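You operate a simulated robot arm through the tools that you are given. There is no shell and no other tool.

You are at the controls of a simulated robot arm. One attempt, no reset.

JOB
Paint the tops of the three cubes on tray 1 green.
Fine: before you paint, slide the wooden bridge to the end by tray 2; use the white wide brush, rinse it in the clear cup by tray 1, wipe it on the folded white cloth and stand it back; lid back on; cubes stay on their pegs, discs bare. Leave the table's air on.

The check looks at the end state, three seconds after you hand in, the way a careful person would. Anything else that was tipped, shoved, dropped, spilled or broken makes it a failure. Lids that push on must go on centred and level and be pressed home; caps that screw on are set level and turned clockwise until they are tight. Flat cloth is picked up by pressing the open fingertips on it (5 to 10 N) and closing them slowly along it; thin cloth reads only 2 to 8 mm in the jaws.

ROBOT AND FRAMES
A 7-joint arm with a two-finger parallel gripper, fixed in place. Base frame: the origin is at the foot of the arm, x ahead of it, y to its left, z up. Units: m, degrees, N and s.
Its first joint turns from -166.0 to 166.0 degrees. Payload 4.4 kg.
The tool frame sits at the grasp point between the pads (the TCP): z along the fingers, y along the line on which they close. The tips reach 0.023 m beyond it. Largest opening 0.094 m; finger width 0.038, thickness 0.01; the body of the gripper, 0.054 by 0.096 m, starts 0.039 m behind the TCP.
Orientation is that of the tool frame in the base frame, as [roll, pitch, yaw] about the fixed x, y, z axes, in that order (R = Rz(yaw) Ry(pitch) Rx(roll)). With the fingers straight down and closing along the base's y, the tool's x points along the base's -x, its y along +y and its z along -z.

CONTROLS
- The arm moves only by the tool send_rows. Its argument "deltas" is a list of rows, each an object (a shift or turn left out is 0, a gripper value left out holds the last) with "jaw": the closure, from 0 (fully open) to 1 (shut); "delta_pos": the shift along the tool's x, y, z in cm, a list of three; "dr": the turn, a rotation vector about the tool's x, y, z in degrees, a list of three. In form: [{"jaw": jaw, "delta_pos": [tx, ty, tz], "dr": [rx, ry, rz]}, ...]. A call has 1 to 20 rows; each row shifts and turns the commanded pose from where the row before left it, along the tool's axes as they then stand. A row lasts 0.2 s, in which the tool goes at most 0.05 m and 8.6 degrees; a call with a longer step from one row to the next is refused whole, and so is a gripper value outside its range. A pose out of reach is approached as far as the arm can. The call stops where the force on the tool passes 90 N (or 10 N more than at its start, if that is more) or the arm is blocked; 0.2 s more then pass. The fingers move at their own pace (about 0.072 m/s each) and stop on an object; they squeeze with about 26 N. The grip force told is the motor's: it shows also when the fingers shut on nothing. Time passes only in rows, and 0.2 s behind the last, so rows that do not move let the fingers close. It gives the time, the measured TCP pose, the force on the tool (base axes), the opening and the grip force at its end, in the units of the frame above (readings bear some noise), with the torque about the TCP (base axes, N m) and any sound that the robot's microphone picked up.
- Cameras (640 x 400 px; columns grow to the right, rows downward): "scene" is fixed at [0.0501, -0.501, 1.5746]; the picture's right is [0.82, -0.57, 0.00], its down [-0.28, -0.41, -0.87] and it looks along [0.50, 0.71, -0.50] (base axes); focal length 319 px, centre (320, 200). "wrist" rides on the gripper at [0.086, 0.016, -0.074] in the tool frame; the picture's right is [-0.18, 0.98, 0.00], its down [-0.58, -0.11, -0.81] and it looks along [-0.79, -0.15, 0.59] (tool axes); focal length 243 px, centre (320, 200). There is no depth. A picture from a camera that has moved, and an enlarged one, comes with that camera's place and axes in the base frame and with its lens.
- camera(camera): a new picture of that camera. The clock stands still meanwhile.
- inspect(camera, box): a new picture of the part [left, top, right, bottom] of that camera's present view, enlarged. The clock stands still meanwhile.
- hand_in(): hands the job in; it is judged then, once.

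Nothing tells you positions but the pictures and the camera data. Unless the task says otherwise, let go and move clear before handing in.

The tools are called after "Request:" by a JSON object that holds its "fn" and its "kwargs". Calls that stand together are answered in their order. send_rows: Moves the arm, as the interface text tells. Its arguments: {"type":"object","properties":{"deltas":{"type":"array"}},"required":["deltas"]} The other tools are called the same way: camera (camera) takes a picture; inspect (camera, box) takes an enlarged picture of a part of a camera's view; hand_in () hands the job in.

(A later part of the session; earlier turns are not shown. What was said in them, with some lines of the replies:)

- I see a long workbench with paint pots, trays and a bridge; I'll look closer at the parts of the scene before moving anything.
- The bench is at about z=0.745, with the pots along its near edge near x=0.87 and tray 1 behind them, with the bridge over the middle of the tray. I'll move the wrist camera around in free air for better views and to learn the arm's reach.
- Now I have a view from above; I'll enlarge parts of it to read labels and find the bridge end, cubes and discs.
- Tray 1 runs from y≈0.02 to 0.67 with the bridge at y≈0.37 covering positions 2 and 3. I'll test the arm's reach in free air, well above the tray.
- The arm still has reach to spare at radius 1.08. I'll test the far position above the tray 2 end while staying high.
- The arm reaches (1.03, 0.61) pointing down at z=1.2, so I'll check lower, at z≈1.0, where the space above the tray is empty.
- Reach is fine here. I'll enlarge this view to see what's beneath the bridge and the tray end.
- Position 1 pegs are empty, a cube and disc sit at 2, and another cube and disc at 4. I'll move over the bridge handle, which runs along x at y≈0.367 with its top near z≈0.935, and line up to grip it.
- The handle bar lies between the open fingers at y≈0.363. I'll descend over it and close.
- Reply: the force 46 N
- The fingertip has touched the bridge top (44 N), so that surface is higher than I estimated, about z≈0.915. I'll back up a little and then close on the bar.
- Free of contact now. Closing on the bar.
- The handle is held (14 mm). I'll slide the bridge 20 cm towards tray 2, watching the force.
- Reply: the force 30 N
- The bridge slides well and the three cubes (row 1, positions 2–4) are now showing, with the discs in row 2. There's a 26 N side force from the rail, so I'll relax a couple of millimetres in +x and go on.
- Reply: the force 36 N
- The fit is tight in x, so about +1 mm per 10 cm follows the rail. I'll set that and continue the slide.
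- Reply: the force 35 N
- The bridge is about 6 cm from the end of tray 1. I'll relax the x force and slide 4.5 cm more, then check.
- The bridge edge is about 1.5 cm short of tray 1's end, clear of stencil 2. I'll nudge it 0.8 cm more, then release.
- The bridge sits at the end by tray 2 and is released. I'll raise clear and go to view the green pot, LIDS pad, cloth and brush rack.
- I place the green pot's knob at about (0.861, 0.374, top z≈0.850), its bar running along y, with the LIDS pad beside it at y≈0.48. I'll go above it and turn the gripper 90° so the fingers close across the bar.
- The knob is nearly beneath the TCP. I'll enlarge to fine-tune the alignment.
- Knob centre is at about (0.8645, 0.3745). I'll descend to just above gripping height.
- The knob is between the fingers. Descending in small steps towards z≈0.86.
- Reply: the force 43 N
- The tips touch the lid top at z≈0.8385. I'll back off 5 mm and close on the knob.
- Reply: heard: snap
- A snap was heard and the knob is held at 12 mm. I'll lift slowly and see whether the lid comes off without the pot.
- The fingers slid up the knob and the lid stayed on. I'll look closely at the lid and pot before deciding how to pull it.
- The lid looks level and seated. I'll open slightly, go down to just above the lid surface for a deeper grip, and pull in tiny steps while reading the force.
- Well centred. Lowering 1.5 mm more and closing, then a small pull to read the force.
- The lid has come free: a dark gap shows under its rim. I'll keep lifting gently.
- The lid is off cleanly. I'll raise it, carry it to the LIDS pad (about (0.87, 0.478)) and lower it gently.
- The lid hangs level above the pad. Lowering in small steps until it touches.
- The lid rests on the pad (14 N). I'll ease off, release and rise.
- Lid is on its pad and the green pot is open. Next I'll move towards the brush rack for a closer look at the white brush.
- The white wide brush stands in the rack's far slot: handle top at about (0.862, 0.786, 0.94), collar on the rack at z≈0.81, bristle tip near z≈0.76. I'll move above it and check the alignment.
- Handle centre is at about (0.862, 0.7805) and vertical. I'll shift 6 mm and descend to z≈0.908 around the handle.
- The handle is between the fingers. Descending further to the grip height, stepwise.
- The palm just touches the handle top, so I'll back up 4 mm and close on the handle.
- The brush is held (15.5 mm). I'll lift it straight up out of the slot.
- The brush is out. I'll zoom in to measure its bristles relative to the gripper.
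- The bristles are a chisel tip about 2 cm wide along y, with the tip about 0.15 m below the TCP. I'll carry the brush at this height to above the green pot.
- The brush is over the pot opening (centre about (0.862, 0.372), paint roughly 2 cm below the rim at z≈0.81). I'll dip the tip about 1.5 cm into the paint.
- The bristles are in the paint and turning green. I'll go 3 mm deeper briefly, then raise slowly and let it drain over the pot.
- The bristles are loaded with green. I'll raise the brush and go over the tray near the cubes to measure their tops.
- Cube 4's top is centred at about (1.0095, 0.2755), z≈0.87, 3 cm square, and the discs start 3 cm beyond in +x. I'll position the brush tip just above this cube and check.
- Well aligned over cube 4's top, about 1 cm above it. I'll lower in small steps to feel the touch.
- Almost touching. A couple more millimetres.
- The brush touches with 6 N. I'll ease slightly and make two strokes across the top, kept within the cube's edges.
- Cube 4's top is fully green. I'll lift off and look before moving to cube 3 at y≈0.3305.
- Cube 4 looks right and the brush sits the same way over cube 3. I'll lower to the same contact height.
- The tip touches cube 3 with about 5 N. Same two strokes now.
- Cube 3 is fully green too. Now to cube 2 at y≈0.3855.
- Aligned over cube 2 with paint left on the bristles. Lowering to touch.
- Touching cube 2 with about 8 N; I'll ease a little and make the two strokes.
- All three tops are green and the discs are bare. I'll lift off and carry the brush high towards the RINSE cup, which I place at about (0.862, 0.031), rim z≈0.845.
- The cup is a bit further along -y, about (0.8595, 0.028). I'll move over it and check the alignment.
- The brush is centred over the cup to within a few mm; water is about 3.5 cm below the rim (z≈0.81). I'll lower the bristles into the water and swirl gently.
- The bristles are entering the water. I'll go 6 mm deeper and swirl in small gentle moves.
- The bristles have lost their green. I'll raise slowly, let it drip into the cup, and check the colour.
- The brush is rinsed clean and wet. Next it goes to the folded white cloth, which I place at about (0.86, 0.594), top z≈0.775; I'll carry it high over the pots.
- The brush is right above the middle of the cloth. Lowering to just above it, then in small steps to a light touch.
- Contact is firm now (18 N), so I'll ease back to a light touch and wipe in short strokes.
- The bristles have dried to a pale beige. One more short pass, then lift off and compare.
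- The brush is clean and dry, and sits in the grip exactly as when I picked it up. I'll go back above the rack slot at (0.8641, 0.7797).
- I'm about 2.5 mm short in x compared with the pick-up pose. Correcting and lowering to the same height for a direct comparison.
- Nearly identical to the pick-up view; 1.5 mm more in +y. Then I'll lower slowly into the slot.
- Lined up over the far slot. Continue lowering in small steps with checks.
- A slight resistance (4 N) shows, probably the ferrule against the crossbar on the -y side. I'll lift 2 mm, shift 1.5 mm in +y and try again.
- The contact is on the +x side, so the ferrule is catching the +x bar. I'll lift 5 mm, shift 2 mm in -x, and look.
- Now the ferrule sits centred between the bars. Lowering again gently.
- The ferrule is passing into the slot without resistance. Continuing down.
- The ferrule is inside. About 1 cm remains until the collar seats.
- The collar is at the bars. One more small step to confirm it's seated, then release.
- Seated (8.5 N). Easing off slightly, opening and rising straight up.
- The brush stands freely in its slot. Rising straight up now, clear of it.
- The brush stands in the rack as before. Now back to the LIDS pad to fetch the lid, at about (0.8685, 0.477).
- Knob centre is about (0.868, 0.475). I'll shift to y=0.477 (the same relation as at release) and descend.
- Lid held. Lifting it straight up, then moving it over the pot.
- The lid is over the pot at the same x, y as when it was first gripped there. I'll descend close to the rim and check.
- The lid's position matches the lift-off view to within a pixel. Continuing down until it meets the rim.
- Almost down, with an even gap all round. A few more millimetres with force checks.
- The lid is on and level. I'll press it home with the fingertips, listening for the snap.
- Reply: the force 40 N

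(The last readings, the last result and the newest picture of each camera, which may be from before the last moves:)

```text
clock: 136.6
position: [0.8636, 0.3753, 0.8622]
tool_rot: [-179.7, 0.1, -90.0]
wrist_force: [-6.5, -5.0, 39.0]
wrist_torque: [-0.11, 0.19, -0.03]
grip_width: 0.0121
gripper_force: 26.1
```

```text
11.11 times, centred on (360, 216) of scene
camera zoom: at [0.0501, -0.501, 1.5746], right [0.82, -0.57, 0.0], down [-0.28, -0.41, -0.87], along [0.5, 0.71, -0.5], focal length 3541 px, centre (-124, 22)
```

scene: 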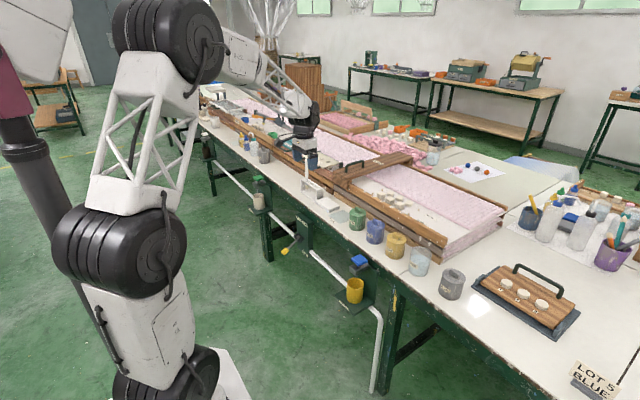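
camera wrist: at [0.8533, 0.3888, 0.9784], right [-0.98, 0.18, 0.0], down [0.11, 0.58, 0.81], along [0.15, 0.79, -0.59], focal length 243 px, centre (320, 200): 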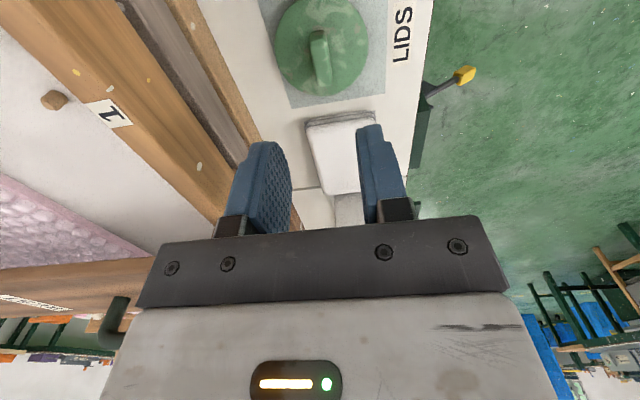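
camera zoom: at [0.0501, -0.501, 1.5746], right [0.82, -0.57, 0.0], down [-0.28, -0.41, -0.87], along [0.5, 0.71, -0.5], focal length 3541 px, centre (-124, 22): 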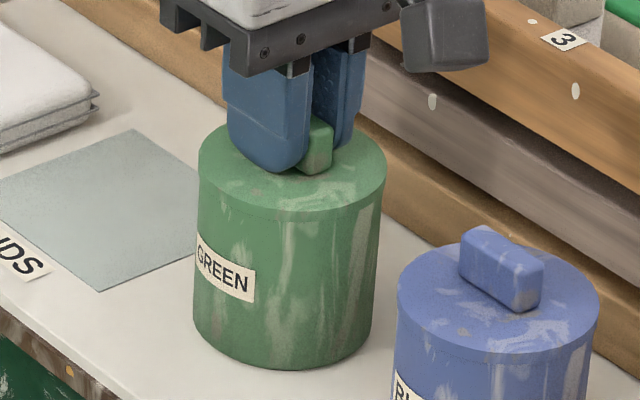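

39 N and no snap yet. Pressing a bit harder.

Request:
{"fn": "send_rows", "kwargs": {"deltas": [{"delta_pos": [0, 0, 0.15]}, {"delta_pos": [0, 0, 0]}]}}

Request:
{"fn": "send_rows", "kwargs": {"deltas": [{"delta_pos": [0, 0, 0.1]}, {"delta_pos": [0, 0, 0]}]}}

```text
clock: 137.2
position: [0.8638, 0.3761, 0.8613]
tool_rot: [-179.8, 0.1, -90.0]
wrist_force: [-13.6, -8.4, 69.0]
wrist_torque: [-0.28, 0.36, -0.03]
grip_width: 0.0121
gripper_force: 26.0
```

```text
clock: 137.7
position: [0.8641, 0.3764, 0.8618]
tool_rot: [-179.7, 0.1, -90.0]
wrist_force: [-1.4, -0.2, 7.8]
wrist_torque: [-0.07, 0.07, 0.02]
grip_width: 0.0122
gripper_force: 25.9
stopped in row 2: the force on the tool passed its limit at 92 N (the readings are from after the stop); the commanded pose is now the measured one
```

No snap was heard, but the lid height matches its original seated height. I'll open, rise, and compare the lid closely with its neighbours.

Request:
{"fn": "send_rows", "kwargs": {"deltas": [{"delta_pos": [0, 0, -0.15]}, {"jaw": 0.85}, {"jaw": 0.6}, {"jaw": 0.6}, {"delta_pos": [0, 0, -1]}, {"delta_pos": [0, 0, -2]}, {"delta_pos": [0, 0, -3]}, {"delta_pos": [0, 0, -3]}, {"delta_pos": [0, 0, 0]}]}}

Request:
{"fn": "inspect", "kwargs": {"camera": "scene", "box": [345, 198, 375, 234]}}

Request:
{"fn": "inspect", "kwargs": {"camera": "wrist", "box": [240, 0, 400, 130]}}

Request:
{"fn": "inspect", "kwargs": {"camera": "scene", "box": [345, 200, 415, 260]}}

```text
clock: 139.7
position: [0.8633, 0.3756, 0.9525]
tool_rot: [-179.8, 0.1, -90.0]
wrist_force: [-0.2, -0.2, -0.8]
wrist_torque: [-0.02, 0.01, 0.02]
grip_width: 0.0379
gripper_force: 0.1
```

```text
11.11 times, centred on (360, 216) of scene
camera zoom: at [0.0501, -0.501, 1.5746], right [0.82, -0.57, 0.0], down [-0.28, -0.41, -0.87], along [0.5, 0.71, -0.5], focal length 3541 px, centre (-124, 22)
```

zoom: 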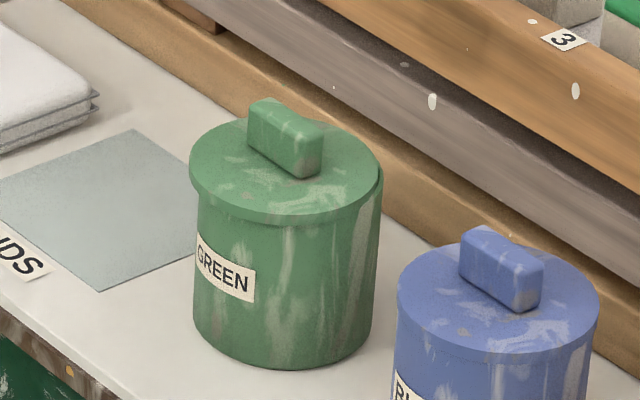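

```text
3.08 times, centred on (320, 65) of wrist
camera zoom: at [0.8468, 0.289, 1.0272], right [-0.98, 0.18, 0.0], down [0.11, 0.58, 0.81], along [0.15, 0.79, -0.59], focal length 746 px, centre (320, 615)
```

zoom: 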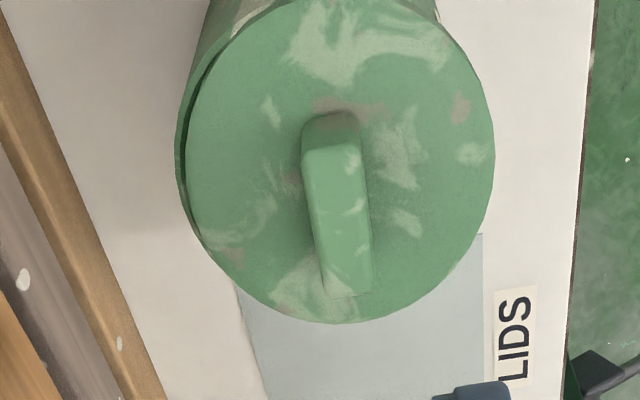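

```text
6.67 times, centred on (380, 230) of scene
camera zoom: at [0.0501, -0.501, 1.5746], right [0.82, -0.57, 0.0], down [-0.28, -0.41, -0.87], along [0.5, 0.71, -0.5], focal length 2125 px, centre (-80, 0)
```

zoom: 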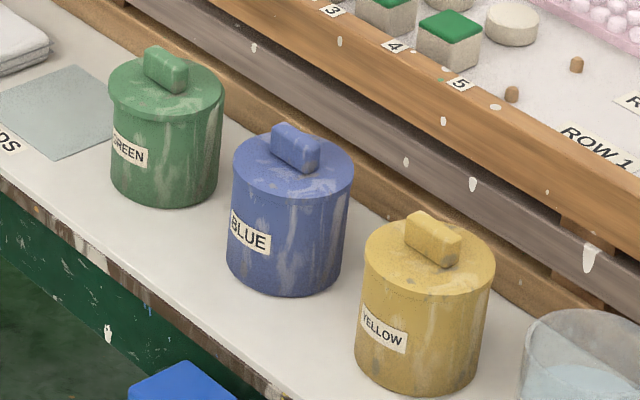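

The lid has shifted about 4 mm towards -x on release and isn't seated. I'll look closely before re-gripping to recentre it.

Request:
{"fn": "inspect", "kwargs": {"camera": "scene", "box": [347, 204, 369, 222]}}

Request:
{"fn": "inspect", "kwargs": {"camera": "wrist", "box": [270, 0, 370, 75]}}

```text
16.00 times, centred on (358, 213) of scene
camera zoom: at [0.0501, -0.501, 1.5746], right [0.82, -0.57, 0.0], down [-0.28, -0.41, -0.87], along [0.5, 0.71, -0.5], focal length 5100 px, centre (-288, -8)
```

zoom: 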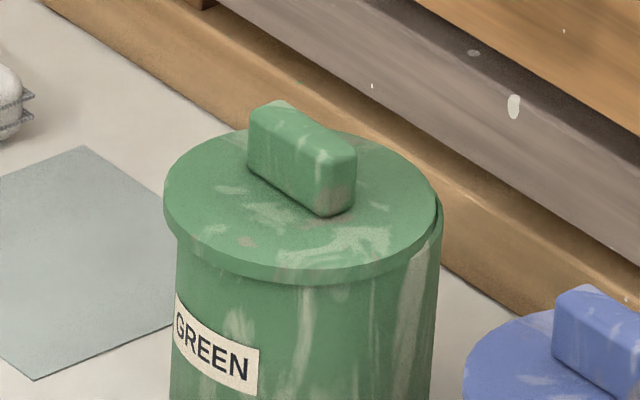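

```text
5.33 times, centred on (320, 38) of wrist
camera zoom: at [0.8468, 0.289, 1.0272], right [-0.98, 0.18, 0.0], down [0.11, 0.58, 0.81], along [0.15, 0.79, -0.59], focal length 1294 px, centre (320, 1067)
```

zoom: 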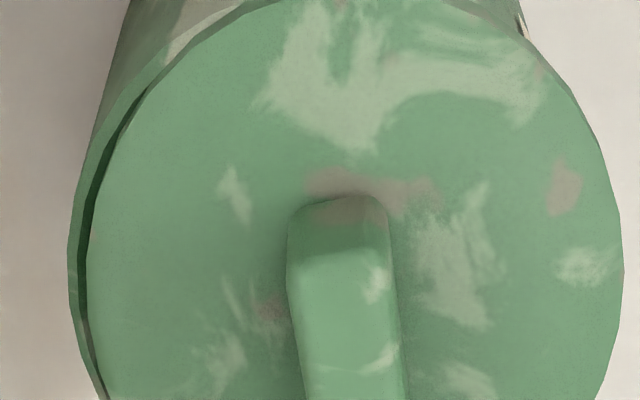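

The lid rests level but off-centre. I'll go down around the knob again and close, which pulls it back to the grip centre.

Request:
{"fn": "send_rows", "kwargs": {"deltas": [{"delta_pos": [0, 0, 3]}, {"delta_pos": [0, 0, 3]}, {"delta_pos": [0, 0, 1.8]}, {"delta_pos": [0, 0, 0.6]}, {"delta_pos": [0, 0, 0]}]}}

Request:
{"fn": "inspect", "kwargs": {"camera": "wrist", "box": [230, 60, 410, 240]}}

Request:
{"fn": "inspect", "kwargs": {"camera": "scene", "box": [345, 198, 375, 234]}}

```text
clock: 140.9
position: [0.8643, 0.3758, 0.8682]
tool_rot: [-179.8, 0.1, -90.0]
wrist_force: [0.2, -0.5, -0.3]
wrist_torque: [0.0, 0.04, -0.02]
grip_width: 0.0376
gripper_force: 0.0
```

```text
2.22 times, centred on (320, 150) of wrist
camera zoom: at [0.8471, 0.2894, 0.9428], right [-0.98, 0.18, 0.0], down [0.11, 0.58, 0.81], along [0.15, 0.79, -0.59], focal length 539 px, centre (320, 311)
```

zoom: 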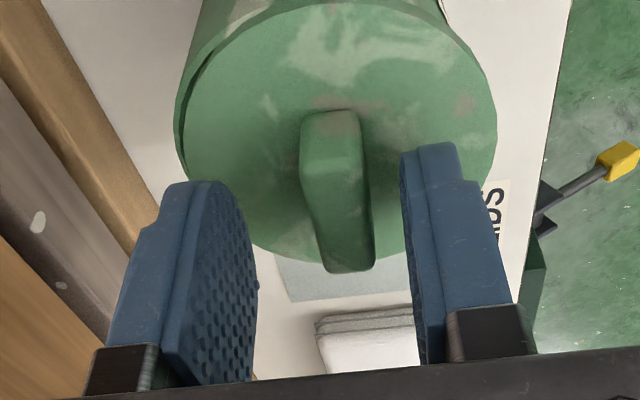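

```text
11.11 times, centred on (360, 216) of scene
camera zoom: at [0.0501, -0.501, 1.5746], right [0.82, -0.57, 0.0], down [-0.28, -0.41, -0.87], along [0.5, 0.71, -0.5], focal length 3541 px, centre (-124, 22)
```

zoom: 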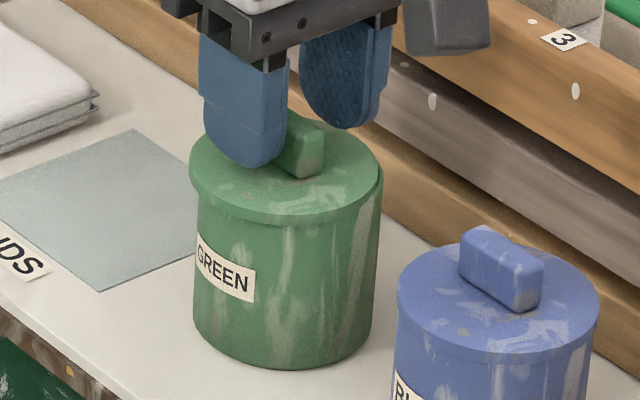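

The pressing force had a sideways part, so this time I'll grip, lift a few millimetres, recentre carefully and press with the side force nulled. First, grip the knob again.

Request:
{"fn": "send_rows", "kwargs": {"deltas": [{"delta_pos": [0, 0, 0.35]}, {"delta_pos": [0, 0, 0]}]}}

Request:
{"fn": "send_rows", "kwargs": {"deltas": [{"jaw": 0.75}, {"jaw": 0.85}, {"jaw": 0.9}, {"jaw": 1.0}, {"jaw": 1.0}, {"jaw": 1.0}]}}

Request:
{"fn": "inspect", "kwargs": {"camera": "scene", "box": [345, 198, 375, 234]}}

Request:
{"fn": "inspect", "kwargs": {"camera": "wrist", "box": [230, 30, 410, 210]}}

```text
clock: 141.5
position: [0.8639, 0.3765, 0.8651]
tool_rot: [-179.8, 0.2, -90.0]
wrist_force: [-0.3, -0.5, -0.9]
wrist_torque: [0.02, -0.01, -0.01]
grip_width: 0.0376
gripper_force: 0.0
```

```text
clock: 142.9
position: [0.865, 0.3765, 0.8646]
tool_rot: [-179.7, 0.1, -90.0]
wrist_force: [0.4, 0.8, 0.6]
wrist_torque: [-0.02, 0.02, -0.02]
grip_width: 0.0118
gripper_force: 26.1
```

```text
11.11 times, centred on (360, 216) of scene
camera zoom: at [0.0501, -0.501, 1.5746], right [0.82, -0.57, 0.0], down [-0.28, -0.41, -0.87], along [0.5, 0.71, -0.5], focal length 3541 px, centre (-124, 22)
```

zoom: 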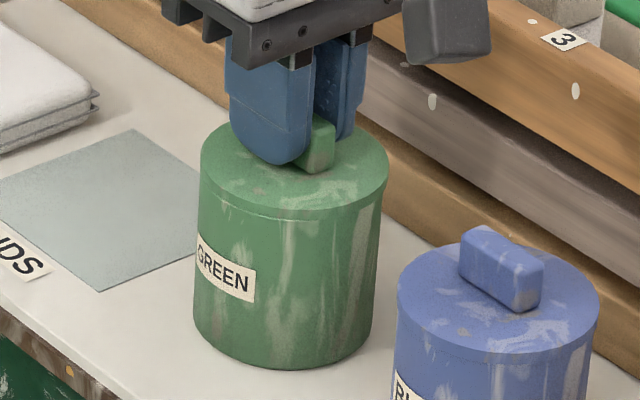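

```text
2.22 times, centred on (320, 120) of wrist
camera zoom: at [0.8476, 0.2894, 0.9394], right [-0.98, 0.18, 0.0], down [0.11, 0.58, 0.81], along [0.15, 0.79, -0.59], focal length 539 px, centre (320, 378)
```

zoom: 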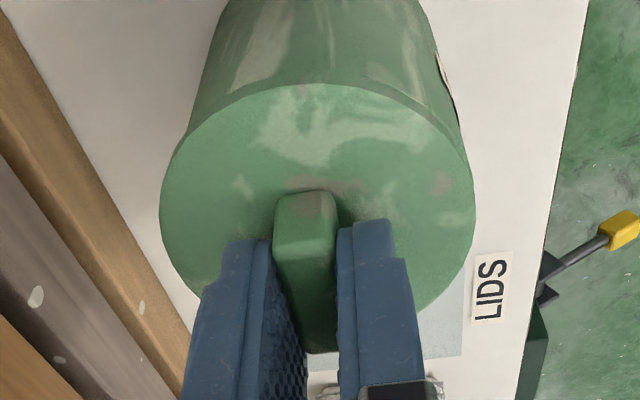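

Gripped again. I'll lift the lid a few millimetres to see the rim and lid together and measure their offset.

Request:
{"fn": "send_rows", "kwargs": {"deltas": [{"delta_pos": [0, 0, -0.4]}, {"delta_pos": [0, 0, -0.6]}, {"delta_pos": [0, 0, -1.0]}, {"delta_pos": [0, 0, 0]}, {"delta_pos": [0, 0, 0]}]}}

Request:
{"fn": "inspect", "kwargs": {"camera": "scene", "box": [347, 200, 369, 220]}}

Request:
{"fn": "inspect", "kwargs": {"camera": "wrist", "box": [230, 0, 410, 150]}}

```text
clock: 144.1
position: [0.8642, 0.3758, 0.8839]
tool_rot: [-179.8, 0.1, -90.0]
wrist_force: [-0.4, -0.3, 0.5]
wrist_torque: [-0.02, 0.03, -0.02]
grip_width: 0.0121
gripper_force: 25.9
```

```text
16.00 times, centred on (358, 210) of scene
camera zoom: at [0.0501, -0.501, 1.5746], right [0.82, -0.57, 0.0], down [-0.28, -0.41, -0.87], along [0.5, 0.71, -0.5], focal length 5100 px, centre (-288, 40)
```

zoom: 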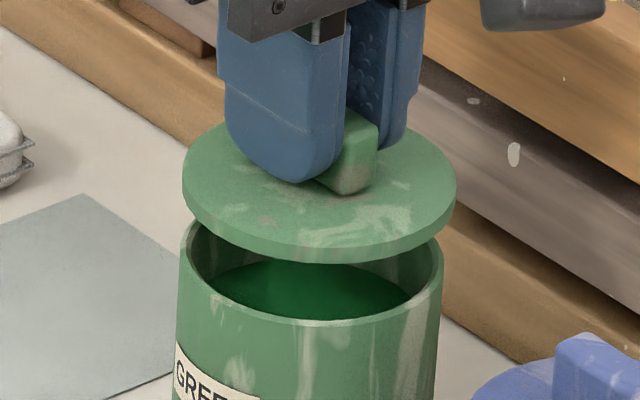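

```text
2.67 times, centred on (320, 75) of wrist
camera zoom: at [0.8473, 0.2894, 0.9593], right [-0.98, 0.18, 0.0], down [0.11, 0.58, 0.81], along [0.15, 0.79, -0.59], focal length 647 px, centre (320, 533)
```

zoom: 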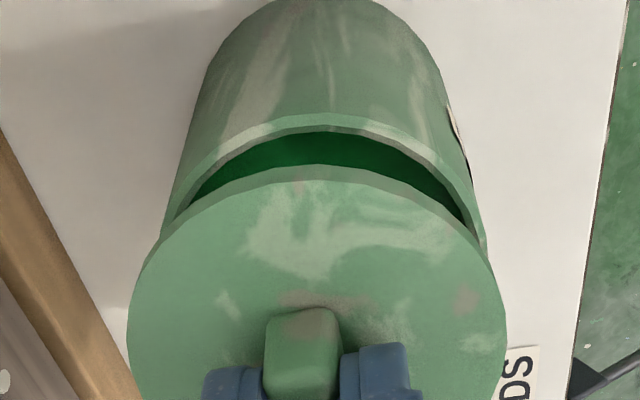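

Lid and rim are concentric to within about a millimetre now. I'll lower it straight down without pressing, release, and check that it stays put.

Request:
{"fn": "send_rows", "kwargs": {"deltas": [{"delta_pos": [0, 0, 0.8]}, {"delta_pos": [0, 0, 0.6]}, {"delta_pos": [0, 0, 0.4]}, {"delta_pos": [0, 0, 0]}]}}

Request:
{"fn": "send_rows", "kwargs": {"deltas": [{"delta_pos": [0, 0, 0.15]}, {"delta_pos": [0, 0, 0]}]}}

Request:
{"fn": "inspect", "kwargs": {"camera": "scene", "box": [347, 200, 369, 220]}}

```text
clock: 145.1
position: [0.8645, 0.3756, 0.8669]
tool_rot: [-179.9, 0.0, -90.0]
wrist_force: [0.6, -0.2, -0.3]
wrist_torque: [0.0, 0.01, 0.0]
grip_width: 0.0119
gripper_force: 25.8
```

```text
clock: 145.7
position: [0.8641, 0.3756, 0.8646]
tool_rot: [-179.7, 0.1, -89.9]
wrist_force: [-0.5, -0.5, -0.4]
wrist_torque: [0.01, 0.03, 0.0]
grip_width: 0.0117
gripper_force: 26.1
```

```text
16.00 times, centred on (358, 210) of scene
camera zoom: at [0.0501, -0.501, 1.5746], right [0.82, -0.57, 0.0], down [-0.28, -0.41, -0.87], along [0.5, 0.71, -0.5], focal length 5100 px, centre (-288, 40)
```

zoom: 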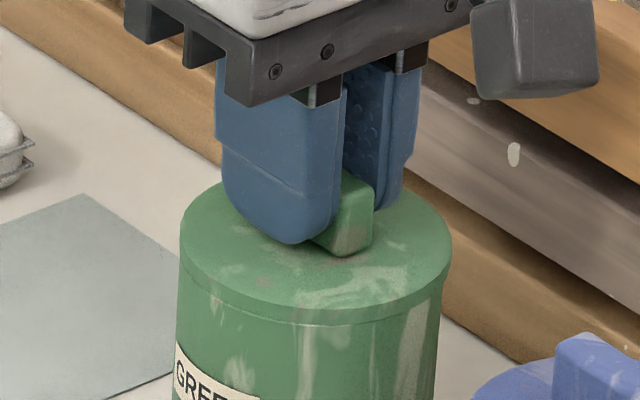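

Request:
{"fn": "send_rows", "kwargs": {"deltas": [{"delta_pos": [0, 0, 0.1]}, {"delta_pos": [0, 0, 0]}]}}

Request:
{"fn": "send_rows", "kwargs": {"deltas": [{"delta_pos": [0, 0, 0.1]}, {"delta_pos": [0, 0, 0]}]}}

Request:
{"fn": "inspect", "kwargs": {"camera": "scene", "box": [347, 200, 369, 220]}}

```text
clock: 146.3
position: [0.8649, 0.3758, 0.8655]
tool_rot: [-179.8, 0.1, -90.1]
wrist_force: [0.4, -0.3, 5.7]
wrist_torque: [-0.05, 0.04, -0.04]
grip_width: 0.0119
gripper_force: 25.7
```

```text
clock: 146.9
position: [0.8648, 0.3762, 0.8647]
tool_rot: [-179.7, 0.1, -90.0]
wrist_force: [-4.3, -0.6, 20.3]
wrist_torque: [-0.1, 0.17, -0.03]
grip_width: 0.0118
gripper_force: 26.1
```

```text
16.00 times, centred on (358, 210) of scene
camera zoom: at [0.0501, -0.501, 1.5746], right [0.82, -0.57, 0.0], down [-0.28, -0.41, -0.87], along [0.5, 0.71, -0.5], focal length 5100 px, centre (-288, 40)
```

zoom: 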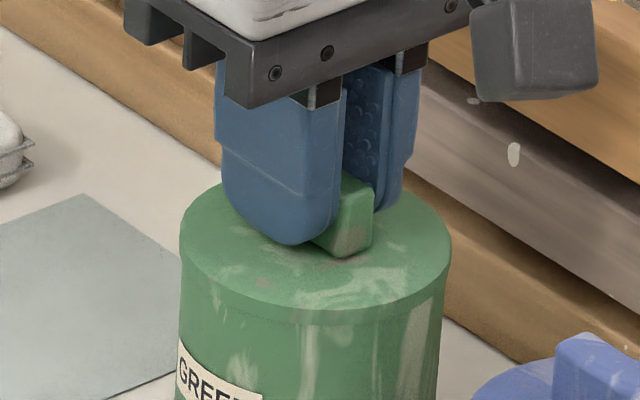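

Lid and pot are now lined up, with 20 N on it. I'll increase the press in small steps, trimming the side force.

Request:
{"fn": "send_rows", "kwargs": {"deltas": [{"delta_pos": [0, 0.02, 0.08]}, {"delta_pos": [0, 0, 0]}]}}

Request:
{"fn": "send_rows", "kwargs": {"deltas": [{"delta_pos": [0, 0.02, 0.08]}, {"delta_pos": [0, 0, 0]}]}}

Request:
{"fn": "inspect", "kwargs": {"camera": "scene", "box": [347, 200, 369, 220]}}

```text
clock: 147.5
position: [0.8641, 0.3763, 0.8652]
tool_rot: [-179.6, 0.2, -90.0]
wrist_force: [-3.0, 0.6, 35.2]
wrist_torque: [-0.13, 0.16, -0.03]
grip_width: 0.0117
gripper_force: 26.5
```

```text
clock: 148.1
position: [0.8651, 0.3765, 0.8649]
tool_rot: [-179.6, 0.2, -89.9]
wrist_force: [-0.7, -1.1, 55.8]
wrist_torque: [-0.24, 0.18, 0.01]
grip_width: 0.0116
gripper_force: 25.9
```

```text
16.00 times, centred on (358, 210) of scene
camera zoom: at [0.0501, -0.501, 1.5746], right [0.82, -0.57, 0.0], down [-0.28, -0.41, -0.87], along [0.5, 0.71, -0.5], focal length 5100 px, centre (-288, 40)
```

zoom: 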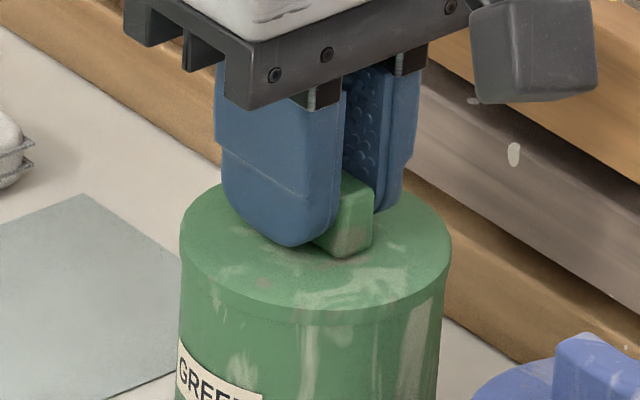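

56 N and purely vertical, but no snap. I'll press further, staying below the limit.

Request:
{"fn": "send_rows", "kwargs": {"deltas": [{"delta_pos": [0.01, 0.01, 0.06]}, {"delta_pos": [0, 0, 0]}, {"delta_pos": [0, 0, 0]}]}}

Request:
{"fn": "send_rows", "kwargs": {"deltas": [{"delta_pos": [0.01, 0.01, 0.04]}, {"delta_pos": [0, 0, 0]}, {"delta_pos": [0, 0, 0]}]}}

```text
clock: 148.9
position: [0.8636, 0.3752, 0.8612]
tool_rot: [-179.7, 0.2, -90.0]
wrist_force: [11.0, 2.7, 48.1]
wrist_torque: [-0.05, -0.04, 0.08]
grip_width: 0.0122
gripper_force: 25.9
```

```text
clock: 149.7
position: [0.8627, 0.3757, 0.8612]
tool_rot: [-179.7, 0.1, -90.0]
wrist_force: [11.2, 5.6, 51.0]
wrist_torque: [0.01, -0.03, 0.04]
grip_width: 0.0121
gripper_force: 26.2
```

The tool dropped about 3.5 mm under load. I'll look to see whether the lid went in or the fingers slid down the knob.

Request:
{"fn": "inspect", "kwargs": {"camera": "scene", "box": [347, 200, 369, 220]}}

Request:
{"fn": "inspect", "kwargs": {"camera": "wrist", "box": [230, 30, 410, 210]}}

```text
16.00 times, centred on (358, 210) of scene
camera zoom: at [0.0501, -0.501, 1.5746], right [0.82, -0.57, 0.0], down [-0.28, -0.41, -0.87], along [0.5, 0.71, -0.5], focal length 5100 px, centre (-288, 40)
```

zoom: 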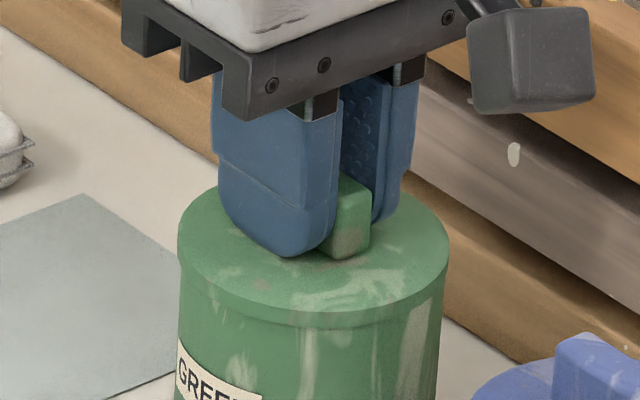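

```text
2.22 times, centred on (320, 120) of wrist
camera zoom: at [0.8467, 0.2893, 0.9361], right [-0.98, 0.18, 0.0], down [0.1, 0.58, 0.81], along [0.15, 0.79, -0.59], focal length 539 px, centre (320, 378)
```

zoom: 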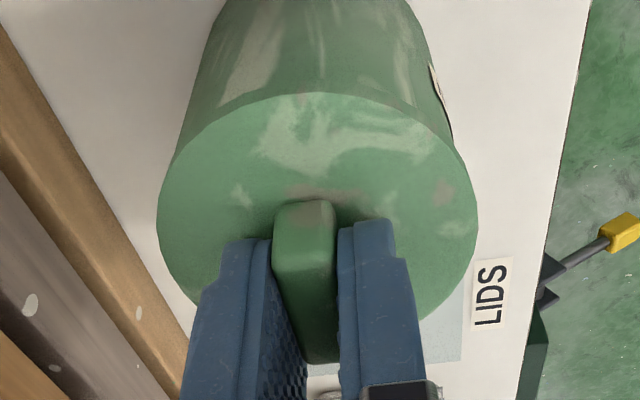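

The fingers slid down the knob to the lid's surface; the lid itself is level and centred. I'll unload to about zero force before opening so the fingers don't drag it, then press on the knob top from directly above.

Request:
{"fn": "send_rows", "kwargs": {"deltas": [{"delta_pos": [-0.02, -0.03, -0.12]}, {"delta_pos": [0, 0, 0]}]}}

Request:
{"fn": "send_rows", "kwargs": {"deltas": [{"delta_pos": [0, 0, -0.06]}, {"delta_pos": [0, 0, 0]}]}}

```text
clock: 150.3
position: [0.8638, 0.3764, 0.8611]
tool_rot: [-179.8, 0.1, -90.0]
wrist_force: [9.5, 3.5, 37.4]
wrist_torque: [0.09, -0.01, -0.02]
grip_width: 0.012
gripper_force: 25.8
```

```text
clock: 150.9
position: [0.8639, 0.3748, 0.861]
tool_rot: [-179.7, 0.1, -89.9]
wrist_force: [5.0, 2.4, 24.5]
wrist_torque: [0.06, 0.08, 0.0]
grip_width: 0.0123
gripper_force: 25.8
```

Request:
{"fn": "send_rows", "kwargs": {"deltas": [{"delta_pos": [0, 0, -0.08]}, {"delta_pos": [0, 0, 0]}]}}

Request:
{"fn": "send_rows", "kwargs": {"deltas": [{"delta_pos": [0, 0, -0.05]}, {"delta_pos": [0, 0, 0]}]}}

```text
clock: 151.5
position: [0.8631, 0.3759, 0.8615]
tool_rot: [-179.9, 0.0, -90.0]
wrist_force: [2.8, 0.5, 5.4]
wrist_torque: [-0.01, 0.05, 0.01]
grip_width: 0.0121
gripper_force: 26.3
```

```text
clock: 152.1
position: [0.8646, 0.3759, 0.8627]
tool_rot: [-179.8, 0.1, -90.0]
wrist_force: [-0.1, -0.4, -0.9]
wrist_torque: [0.0, 0.03, 0.01]
grip_width: 0.012
gripper_force: 25.9
```

Unloaded. Opening slowly now.

Request:
{"fn": "send_rows", "kwargs": {"deltas": [{"jaw": 0.85}, {"jaw": 0.85}, {"jaw": 0.8}, {"jaw": 0.75}, {"jaw": 0.7}]}}

Request:
{"fn": "inspect", "kwargs": {"camera": "scene", "box": [347, 200, 369, 220]}}

Request:
{"fn": "inspect", "kwargs": {"camera": "wrist", "box": [230, 30, 410, 210]}}

```text
clock: 153.3
position: [0.8635, 0.3753, 0.8639]
tool_rot: [-179.7, 0.2, -90.0]
wrist_force: [0.7, -0.4, -0.4]
wrist_torque: [0.01, -0.03, 0.0]
grip_width: 0.0282
gripper_force: 0.1
heard: snap
```

```text
16.00 times, centred on (358, 210) of scene
camera zoom: at [0.0501, -0.501, 1.5746], right [0.82, -0.57, 0.0], down [-0.28, -0.41, -0.87], along [0.5, 0.71, -0.5], focal length 5100 px, centre (-288, 40)
```

zoom: 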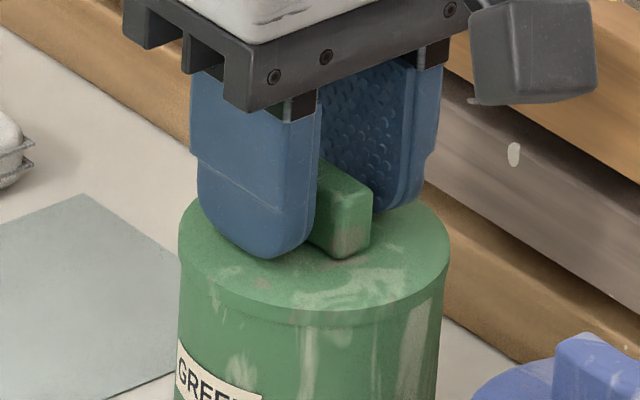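

```text
2.22 times, centred on (320, 120) of wrist
camera zoom: at [0.8473, 0.2894, 0.9383], right [-0.98, 0.18, 0.0], down [0.11, 0.58, 0.81], along [0.15, 0.79, -0.59], focal length 539 px, centre (320, 378)
```

zoom: 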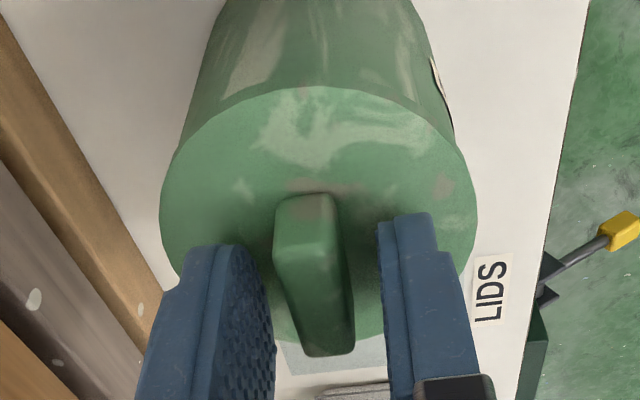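

A snap came as I let go, and the lid sits centred and level. I'll rise clear and inspect it.

Request:
{"fn": "send_rows", "kwargs": {"deltas": [{"delta_pos": [0, 0, -0.5]}, {"delta_pos": [0, 0, -1.5]}, {"delta_pos": [0, 0, -3]}, {"delta_pos": [0, 0, -3]}, {"delta_pos": [0, 0, 0]}]}}

Request:
{"fn": "inspect", "kwargs": {"camera": "scene", "box": [347, 204, 369, 222]}}

Request:
{"fn": "inspect", "kwargs": {"camera": "wrist", "box": [240, 0, 400, 130]}}

Request:
{"fn": "inspect", "kwargs": {"camera": "scene", "box": [345, 200, 415, 260]}}

```text
clock: 154.5
position: [0.8635, 0.3742, 0.9442]
tool_rot: [-179.9, 0.2, -90.0]
wrist_force: [0.4, 0.3, 0.3]
wrist_torque: [0.01, 0.0, -0.01]
grip_width: 0.028
gripper_force: 0.1
```

```text
16.00 times, centred on (358, 213) of scene
camera zoom: at [0.0501, -0.501, 1.5746], right [0.82, -0.57, 0.0], down [-0.28, -0.41, -0.87], along [0.5, 0.71, -0.5], focal length 5100 px, centre (-288, -8)
```

zoom: 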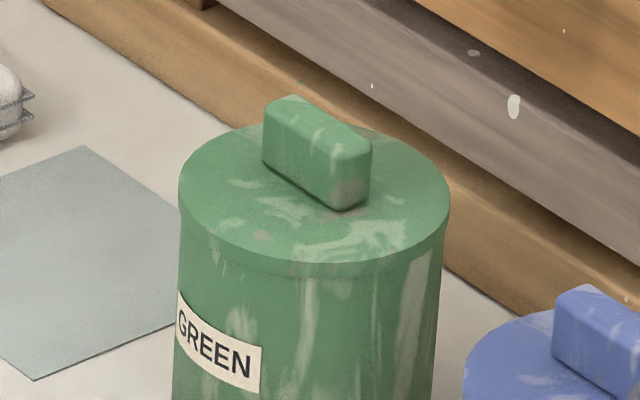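

```text
3.08 times, centred on (320, 65) of wrist
camera zoom: at [0.8464, 0.2881, 1.0189], right [-0.98, 0.18, 0.0], down [0.11, 0.58, 0.81], along [0.15, 0.79, -0.59], focal length 746 px, centre (320, 615)
```

zoom: 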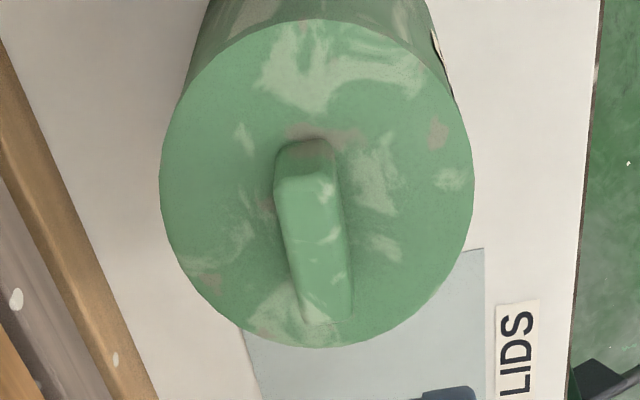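

```text
6.67 times, centred on (380, 230) of scene
camera zoom: at [0.0501, -0.501, 1.5746], right [0.82, -0.57, 0.0], down [-0.28, -0.41, -0.87], along [0.5, 0.71, -0.5], focal length 2125 px, centre (-80, 0)
```

zoom: 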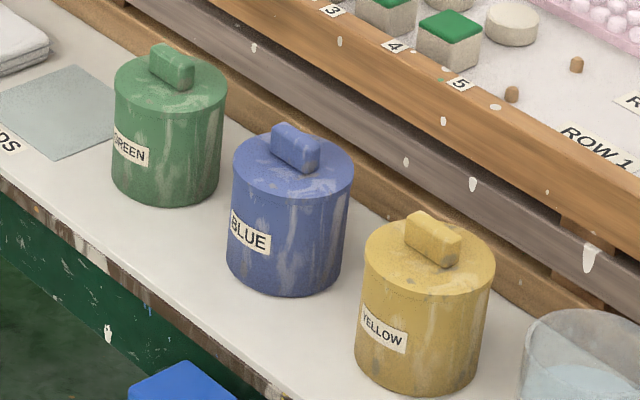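

The lid now sits just like the blue and yellow ones. To be sure it's home, I'll press straight down on the knob top with closed fingers, gently.

Request:
{"fn": "send_rows", "kwargs": {"deltas": [{"delta_pos": [0.3, 0, 0], "jaw": 1.0}, {"delta_pos": [0, 0, 0]}, {"delta_pos": [0, 0, 2.5]}, {"delta_pos": [0, 0, 2]}, {"delta_pos": [0, 0, 1]}, {"delta_pos": [0, 0, 0]}]}}

Request:
{"fn": "inspect", "kwargs": {"camera": "wrist", "box": [230, 30, 410, 210]}}

Request:
{"fn": "inspect", "kwargs": {"camera": "scene", "box": [345, 198, 375, 234]}}

```text
clock: 155.9
position: [0.8622, 0.3722, 0.8886]
tool_rot: [-179.8, 0.1, -89.9]
wrist_force: [-0.1, -0.1, 0.4]
wrist_torque: [0.01, 0.03, 0.02]
grip_width: 0.0003
gripper_force: 25.8
```

```text
2.22 times, centred on (320, 120) of wrist
camera zoom: at [0.8475, 0.2863, 0.963], right [-0.98, 0.18, 0.0], down [0.11, 0.58, 0.81], along [0.15, 0.79, -0.59], focal length 539 px, centre (320, 378)
```

zoom: 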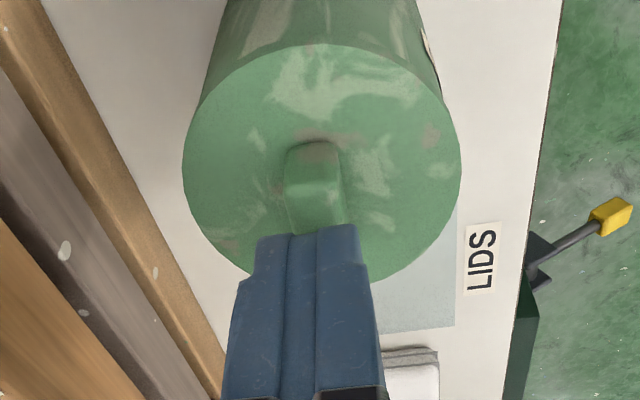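

```text
11.11 times, centred on (360, 216) of scene
camera zoom: at [0.0501, -0.501, 1.5746], right [0.82, -0.57, 0.0], down [-0.28, -0.41, -0.87], along [0.5, 0.71, -0.5], focal length 3541 px, centre (-124, 22)
```

zoom: 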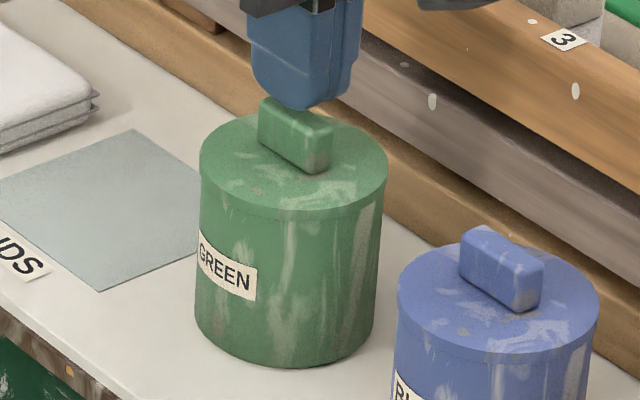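

Request:
{"fn": "send_rows", "kwargs": {"deltas": [{"delta_pos": [0, 0, 0.4]}, {"delta_pos": [0, 0, 0.2]}, {"delta_pos": [0, 0, 0]}]}}

Request:
{"fn": "send_rows", "kwargs": {"deltas": [{"delta_pos": [0, 0, 0.15]}, {"delta_pos": [0, 0, 0]}]}}

```text
clock: 156.7
position: [0.8641, 0.3719, 0.8822]
tool_rot: [-179.8, 0.1, -90.0]
wrist_force: [-1.1, 0.7, -0.8]
wrist_torque: [0.01, -0.06, 0.04]
grip_width: 0.0
gripper_force: 26.0
```

```text
clock: 157.3
position: [0.8648, 0.3731, 0.882]
tool_rot: [-179.7, 0.1, -90.0]
wrist_force: [-2.7, -1.6, 9.4]
wrist_torque: [-0.09, 0.09, -0.02]
grip_width: 0.0
gripper_force: 26.0
```

Contact with the knob top at 9 N. Increasing gently, trimming the side force.

Request:
{"fn": "send_rows", "kwargs": {"deltas": [{"delta_pos": [0.005, 0.02, 0.08]}, {"delta_pos": [0, 0, 0]}]}}

Request:
{"fn": "send_rows", "kwargs": {"deltas": [{"delta_pos": [0.005, 0.02, 0.08]}, {"delta_pos": [0, 0, 0]}]}}

Request:
{"fn": "inspect", "kwargs": {"camera": "scene", "box": [345, 198, 375, 234]}}

```text
clock: 157.9
position: [0.8637, 0.3731, 0.8814]
tool_rot: [-179.6, 0.2, -90.0]
wrist_force: [-2.5, 0.2, 20.7]
wrist_torque: [-0.05, 0.09, 0.0]
grip_width: 0.0
gripper_force: 25.8
```

```text
clock: 158.5
position: [0.8643, 0.3729, 0.8814]
tool_rot: [-179.6, 0.2, -90.1]
wrist_force: [3.4, 4.3, 32.9]
wrist_torque: [0.0, -0.05, -0.03]
grip_width: 0.0
gripper_force: 26.0
```

```text
11.11 times, centred on (360, 216) of scene
camera zoom: at [0.0501, -0.501, 1.5746], right [0.82, -0.57, 0.0], down [-0.28, -0.41, -0.87], along [0.5, 0.71, -0.5], focal length 3541 px, centre (-124, 22)
```

zoom: 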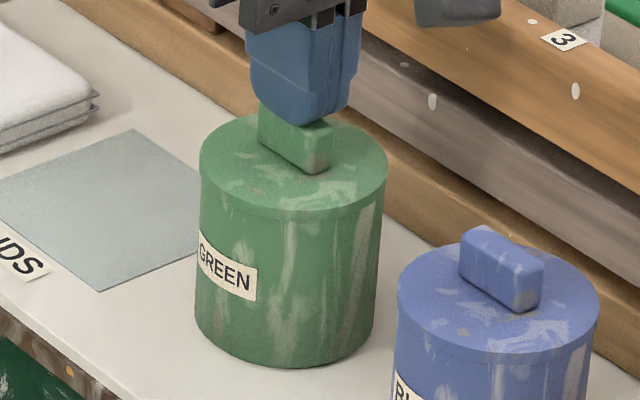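

Request:
{"fn": "send_rows", "kwargs": {"deltas": [{"delta_pos": [-0.01, -0.01, 0.08]}, {"delta_pos": [0, 0, 0]}]}}

Request:
{"fn": "send_rows", "kwargs": {"deltas": [{"delta_pos": [0, 0, -0.15]}, {"delta_pos": [0, 0, -0.15]}, {"delta_pos": [0, 0, -0.5]}, {"delta_pos": [0, 0, 0]}]}}

Request:
{"fn": "inspect", "kwargs": {"camera": "scene", "box": [345, 198, 375, 234]}}

```text
clock: 159.1
position: [0.8644, 0.3732, 0.8821]
tool_rot: [-179.5, 0.1, -90.0]
wrist_force: [-0.3, -2.6, 52.9]
wrist_torque: [-0.25, 0.03, 0.01]
grip_width: 0.0001
gripper_force: 25.7
```

```text
clock: 160.1
position: [0.8626, 0.3721, 0.8836]
tool_rot: [180.0, 0.0, -89.9]
wrist_force: [0.0, -0.4, -0.2]
wrist_torque: [0.01, -0.01, -0.05]
grip_width: 0.0
gripper_force: 25.9
```

```text
11.11 times, centred on (360, 216) of scene
camera zoom: at [0.0501, -0.501, 1.5746], right [0.82, -0.57, 0.0], down [-0.28, -0.41, -0.87], along [0.5, 0.71, -0.5], focal length 3541 px, centre (-124, 22)
```

zoom: 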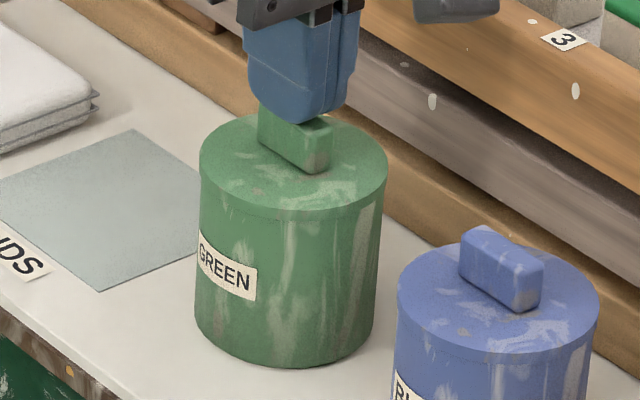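

The lid is firm and level after 53 N. I'll rise and retreat clear, then check the whole scene.

Request:
{"fn": "send_rows", "kwargs": {"deltas": [{"delta_pos": [0, 0, -2]}, {"delta_pos": [0, 0, -4]}, {"delta_pos": [0, 0, -4]}, {"delta_pos": [0, 0, -4]}, {"delta_pos": [0, 0, -4]}, {"delta_pos": [0, 0, -4]}, {"delta_pos": [0, 3, -2]}, {"delta_pos": [0, 4, 0]}, {"delta_pos": [0, 4, 0]}, {"delta_pos": [0, 4, 0]}, {"delta_pos": [0, 4, 0], "jaw": 0}, {"delta_pos": [0, 4, 0]}, {"delta_pos": [0, 0, 0]}, {"delta_pos": [0, 0, 0]}]}}

Request:
{"fn": "camera", "kwargs": {"camera": "scene"}}

Request:
{"fn": "camera", "kwargs": {"camera": "wrist"}}

Request:
{"fn": "inspect", "kwargs": {"camera": "scene", "box": [330, 150, 470, 260]}}

Request:
{"fn": "inspect", "kwargs": {"camera": "scene", "box": [220, 140, 400, 320]}}

Request:
{"fn": "inspect", "kwargs": {"camera": "scene", "box": [370, 170, 420, 220]}}

Request:
{"fn": "inspect", "kwargs": {"camera": "scene", "box": [290, 140, 370, 230]}}

```text
clock: 163.1
position: [0.6325, 0.3709, 1.1246]
tool_rot: [-179.8, 0.1, -90.0]
wrist_force: [-0.5, 0.4, 0.0]
wrist_torque: [0.02, -0.03, 0.01]
grip_width: 0.0937
gripper_force: 0.2
```

```text
taken
```

scene: 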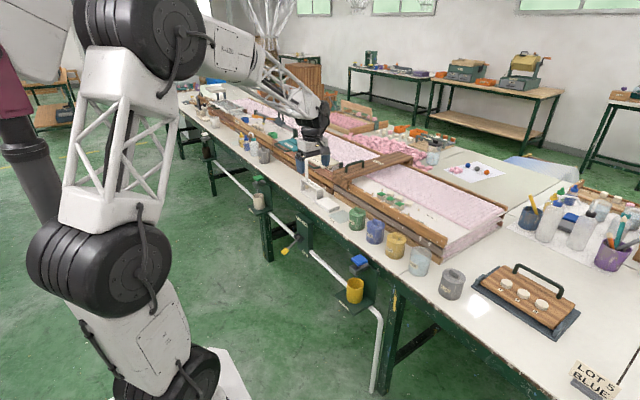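

```text
taken
camera wrist: at [0.616, 0.2849, 1.1995], right [-0.98, 0.18, 0.0], down [0.11, 0.58, 0.81], along [0.15, 0.79, -0.59], focal length 243 px, centre (320, 200)
```

wrist: 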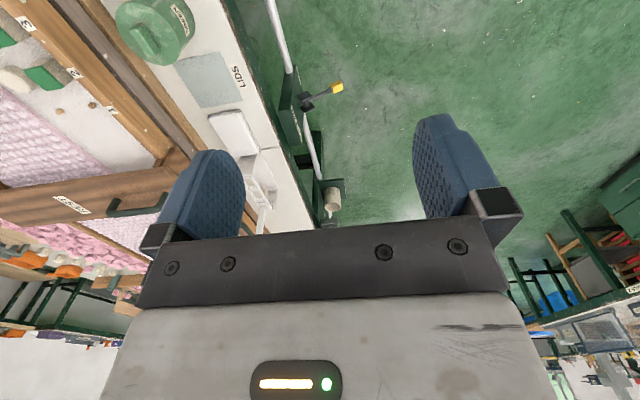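

```text
3.64 times, centred on (400, 205) of scene
camera zoom: at [0.0501, -0.501, 1.5746], right [0.82, -0.57, 0.0], down [-0.28, -0.41, -0.87], along [0.5, 0.71, -0.5], focal length 1159 px, centre (29, 182)
```

zoom: 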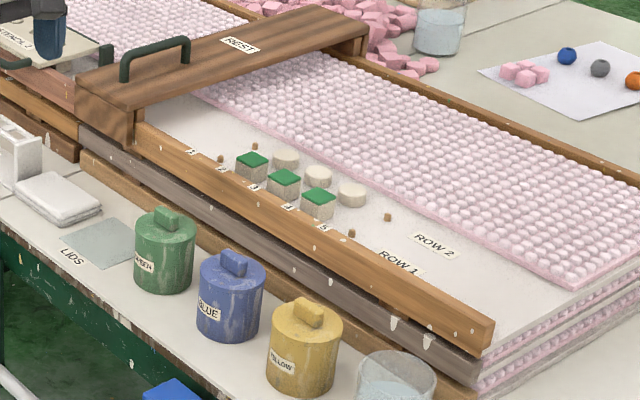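

```text
2.22 times, centred on (310, 230) of scene
camera zoom: at [0.0501, -0.501, 1.5746], right [0.82, -0.57, 0.0], down [-0.28, -0.41, -0.87], along [0.5, 0.71, -0.5], focal length 708 px, centre (342, 133)
```

zoom: 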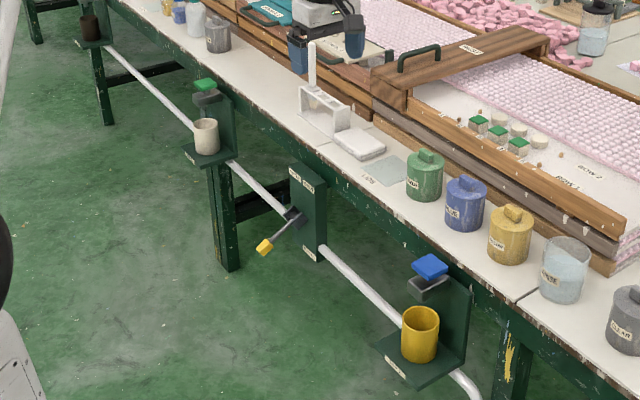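

```text
8.00 times, centred on (395, 195) of scene
camera zoom: at [0.0501, -0.501, 1.5746], right [0.82, -0.57, 0.0], down [-0.28, -0.41, -0.87], along [0.5, 0.71, -0.5], focal length 2550 px, centre (-280, 240)
```

zoom: 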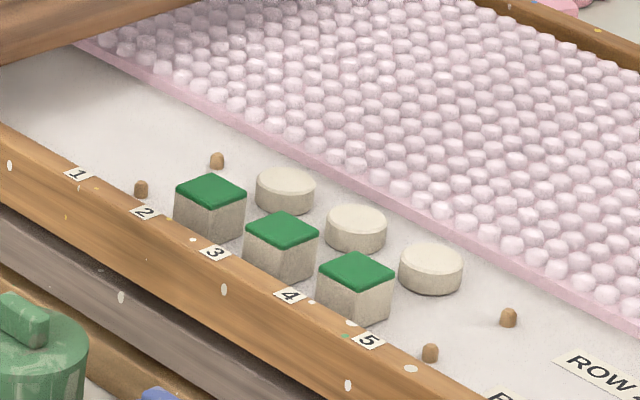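

```text
4.44 times, centred on (330, 185) of scene
camera zoom: at [0.0501, -0.501, 1.5746], right [0.82, -0.57, 0.0], down [-0.28, -0.41, -0.87], along [0.5, 0.71, -0.5], focal length 1416 px, centre (276, 267)
```

zoom: 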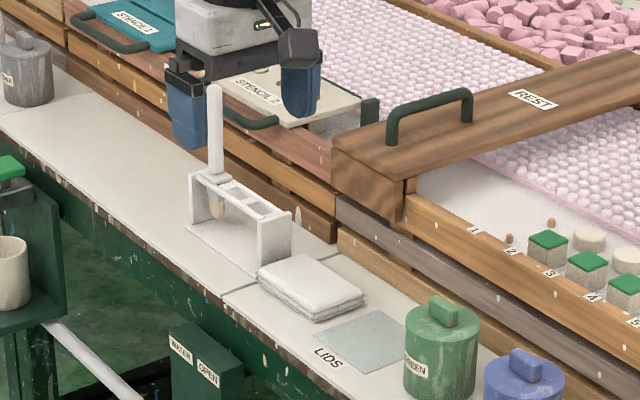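

Everything looks in order. I'd like to check more precisely how close the bridge is to tray 1's end, so I'll zoom in there.

Request:
{"fn": "inspect", "kwargs": {"camera": "scene", "box": [325, 160, 365, 200]}}

Request:
{"fn": "inspect", "kwargs": {"camera": "scene", "box": [370, 130, 430, 180]}}

```text
10.00 times, centred on (345, 180) of scene
camera zoom: at [0.0501, -0.501, 1.5746], right [0.82, -0.57, 0.0], down [-0.28, -0.41, -0.87], along [0.5, 0.71, -0.5], focal length 3187 px, centre (70, 400)
```

zoom: 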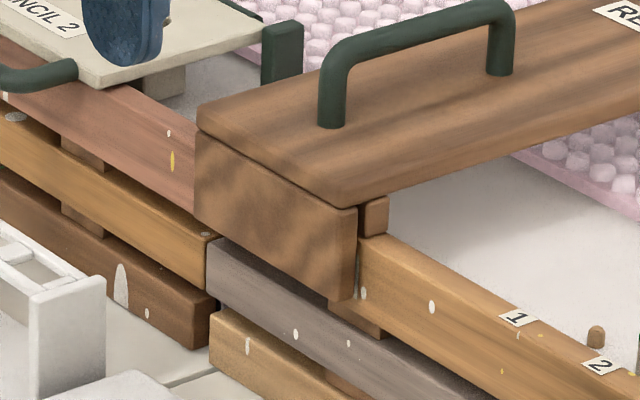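

```text
8.00 times, centred on (400, 155) of scene
camera zoom: at [0.0501, -0.501, 1.5746], right [0.82, -0.57, 0.0], down [-0.28, -0.41, -0.87], along [0.5, 0.71, -0.5], focal length 2550 px, centre (-320, 560)
```

zoom: 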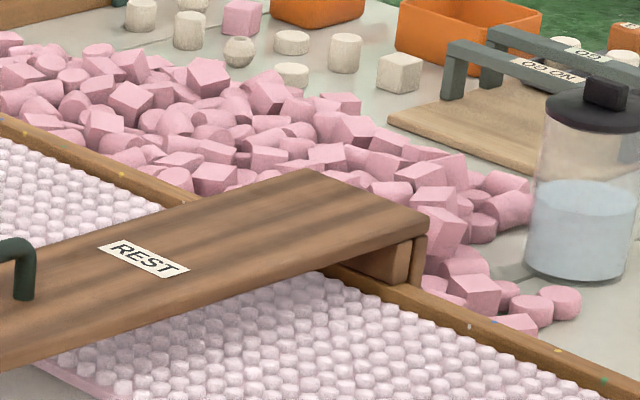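

The work is done, so I'm handing in. The bridge sits about 1 cm from tray 1's end by tray 2, with nothing touching it, and the three cube tops are green with the discs bare. The brush is clean and back in its slot, the green lid is seated, and I left the air alone. The arm is empty and clear.

Request:
{"fn": "hand_in", "kwargs": {}}

```text
The job is handed in.
```

I've handed the job in, and as far as the pictures show, every part of it is done. The tool confirmed the hand-in but gave no verdict.

- **Bridge:** I slid it to the tray 2 end before painting. It stops about 1 cm short of tray 1's end, by my estimate.
- **Cubes:** the tops of the three on tray 1 (row 1, positions 2 to 4) are fully green and the cubes are still on their pegs. The discs are bare.
- **Brush:** the white wide brush was rinsed in the clear cup until no green showed, and wiped on the folded white cloth. It is standing back in its slot.
- **Green lid:** it is back on, centred and level. On my first try it shifted about 4 mm as I let go, so I gripped it again and recentred it. I then pressed straight down on the knob with about 53 N.
- **Lid snap:** the snap came as I opened the fingers, not during a press, so I can't be certain it marks the lid locking on.
- **Green pot:** gripping its lid moved it about 2 mm on the table.
- **Air:** I didn't touch it or any other valve.

The gripper is empty and clear of the table.
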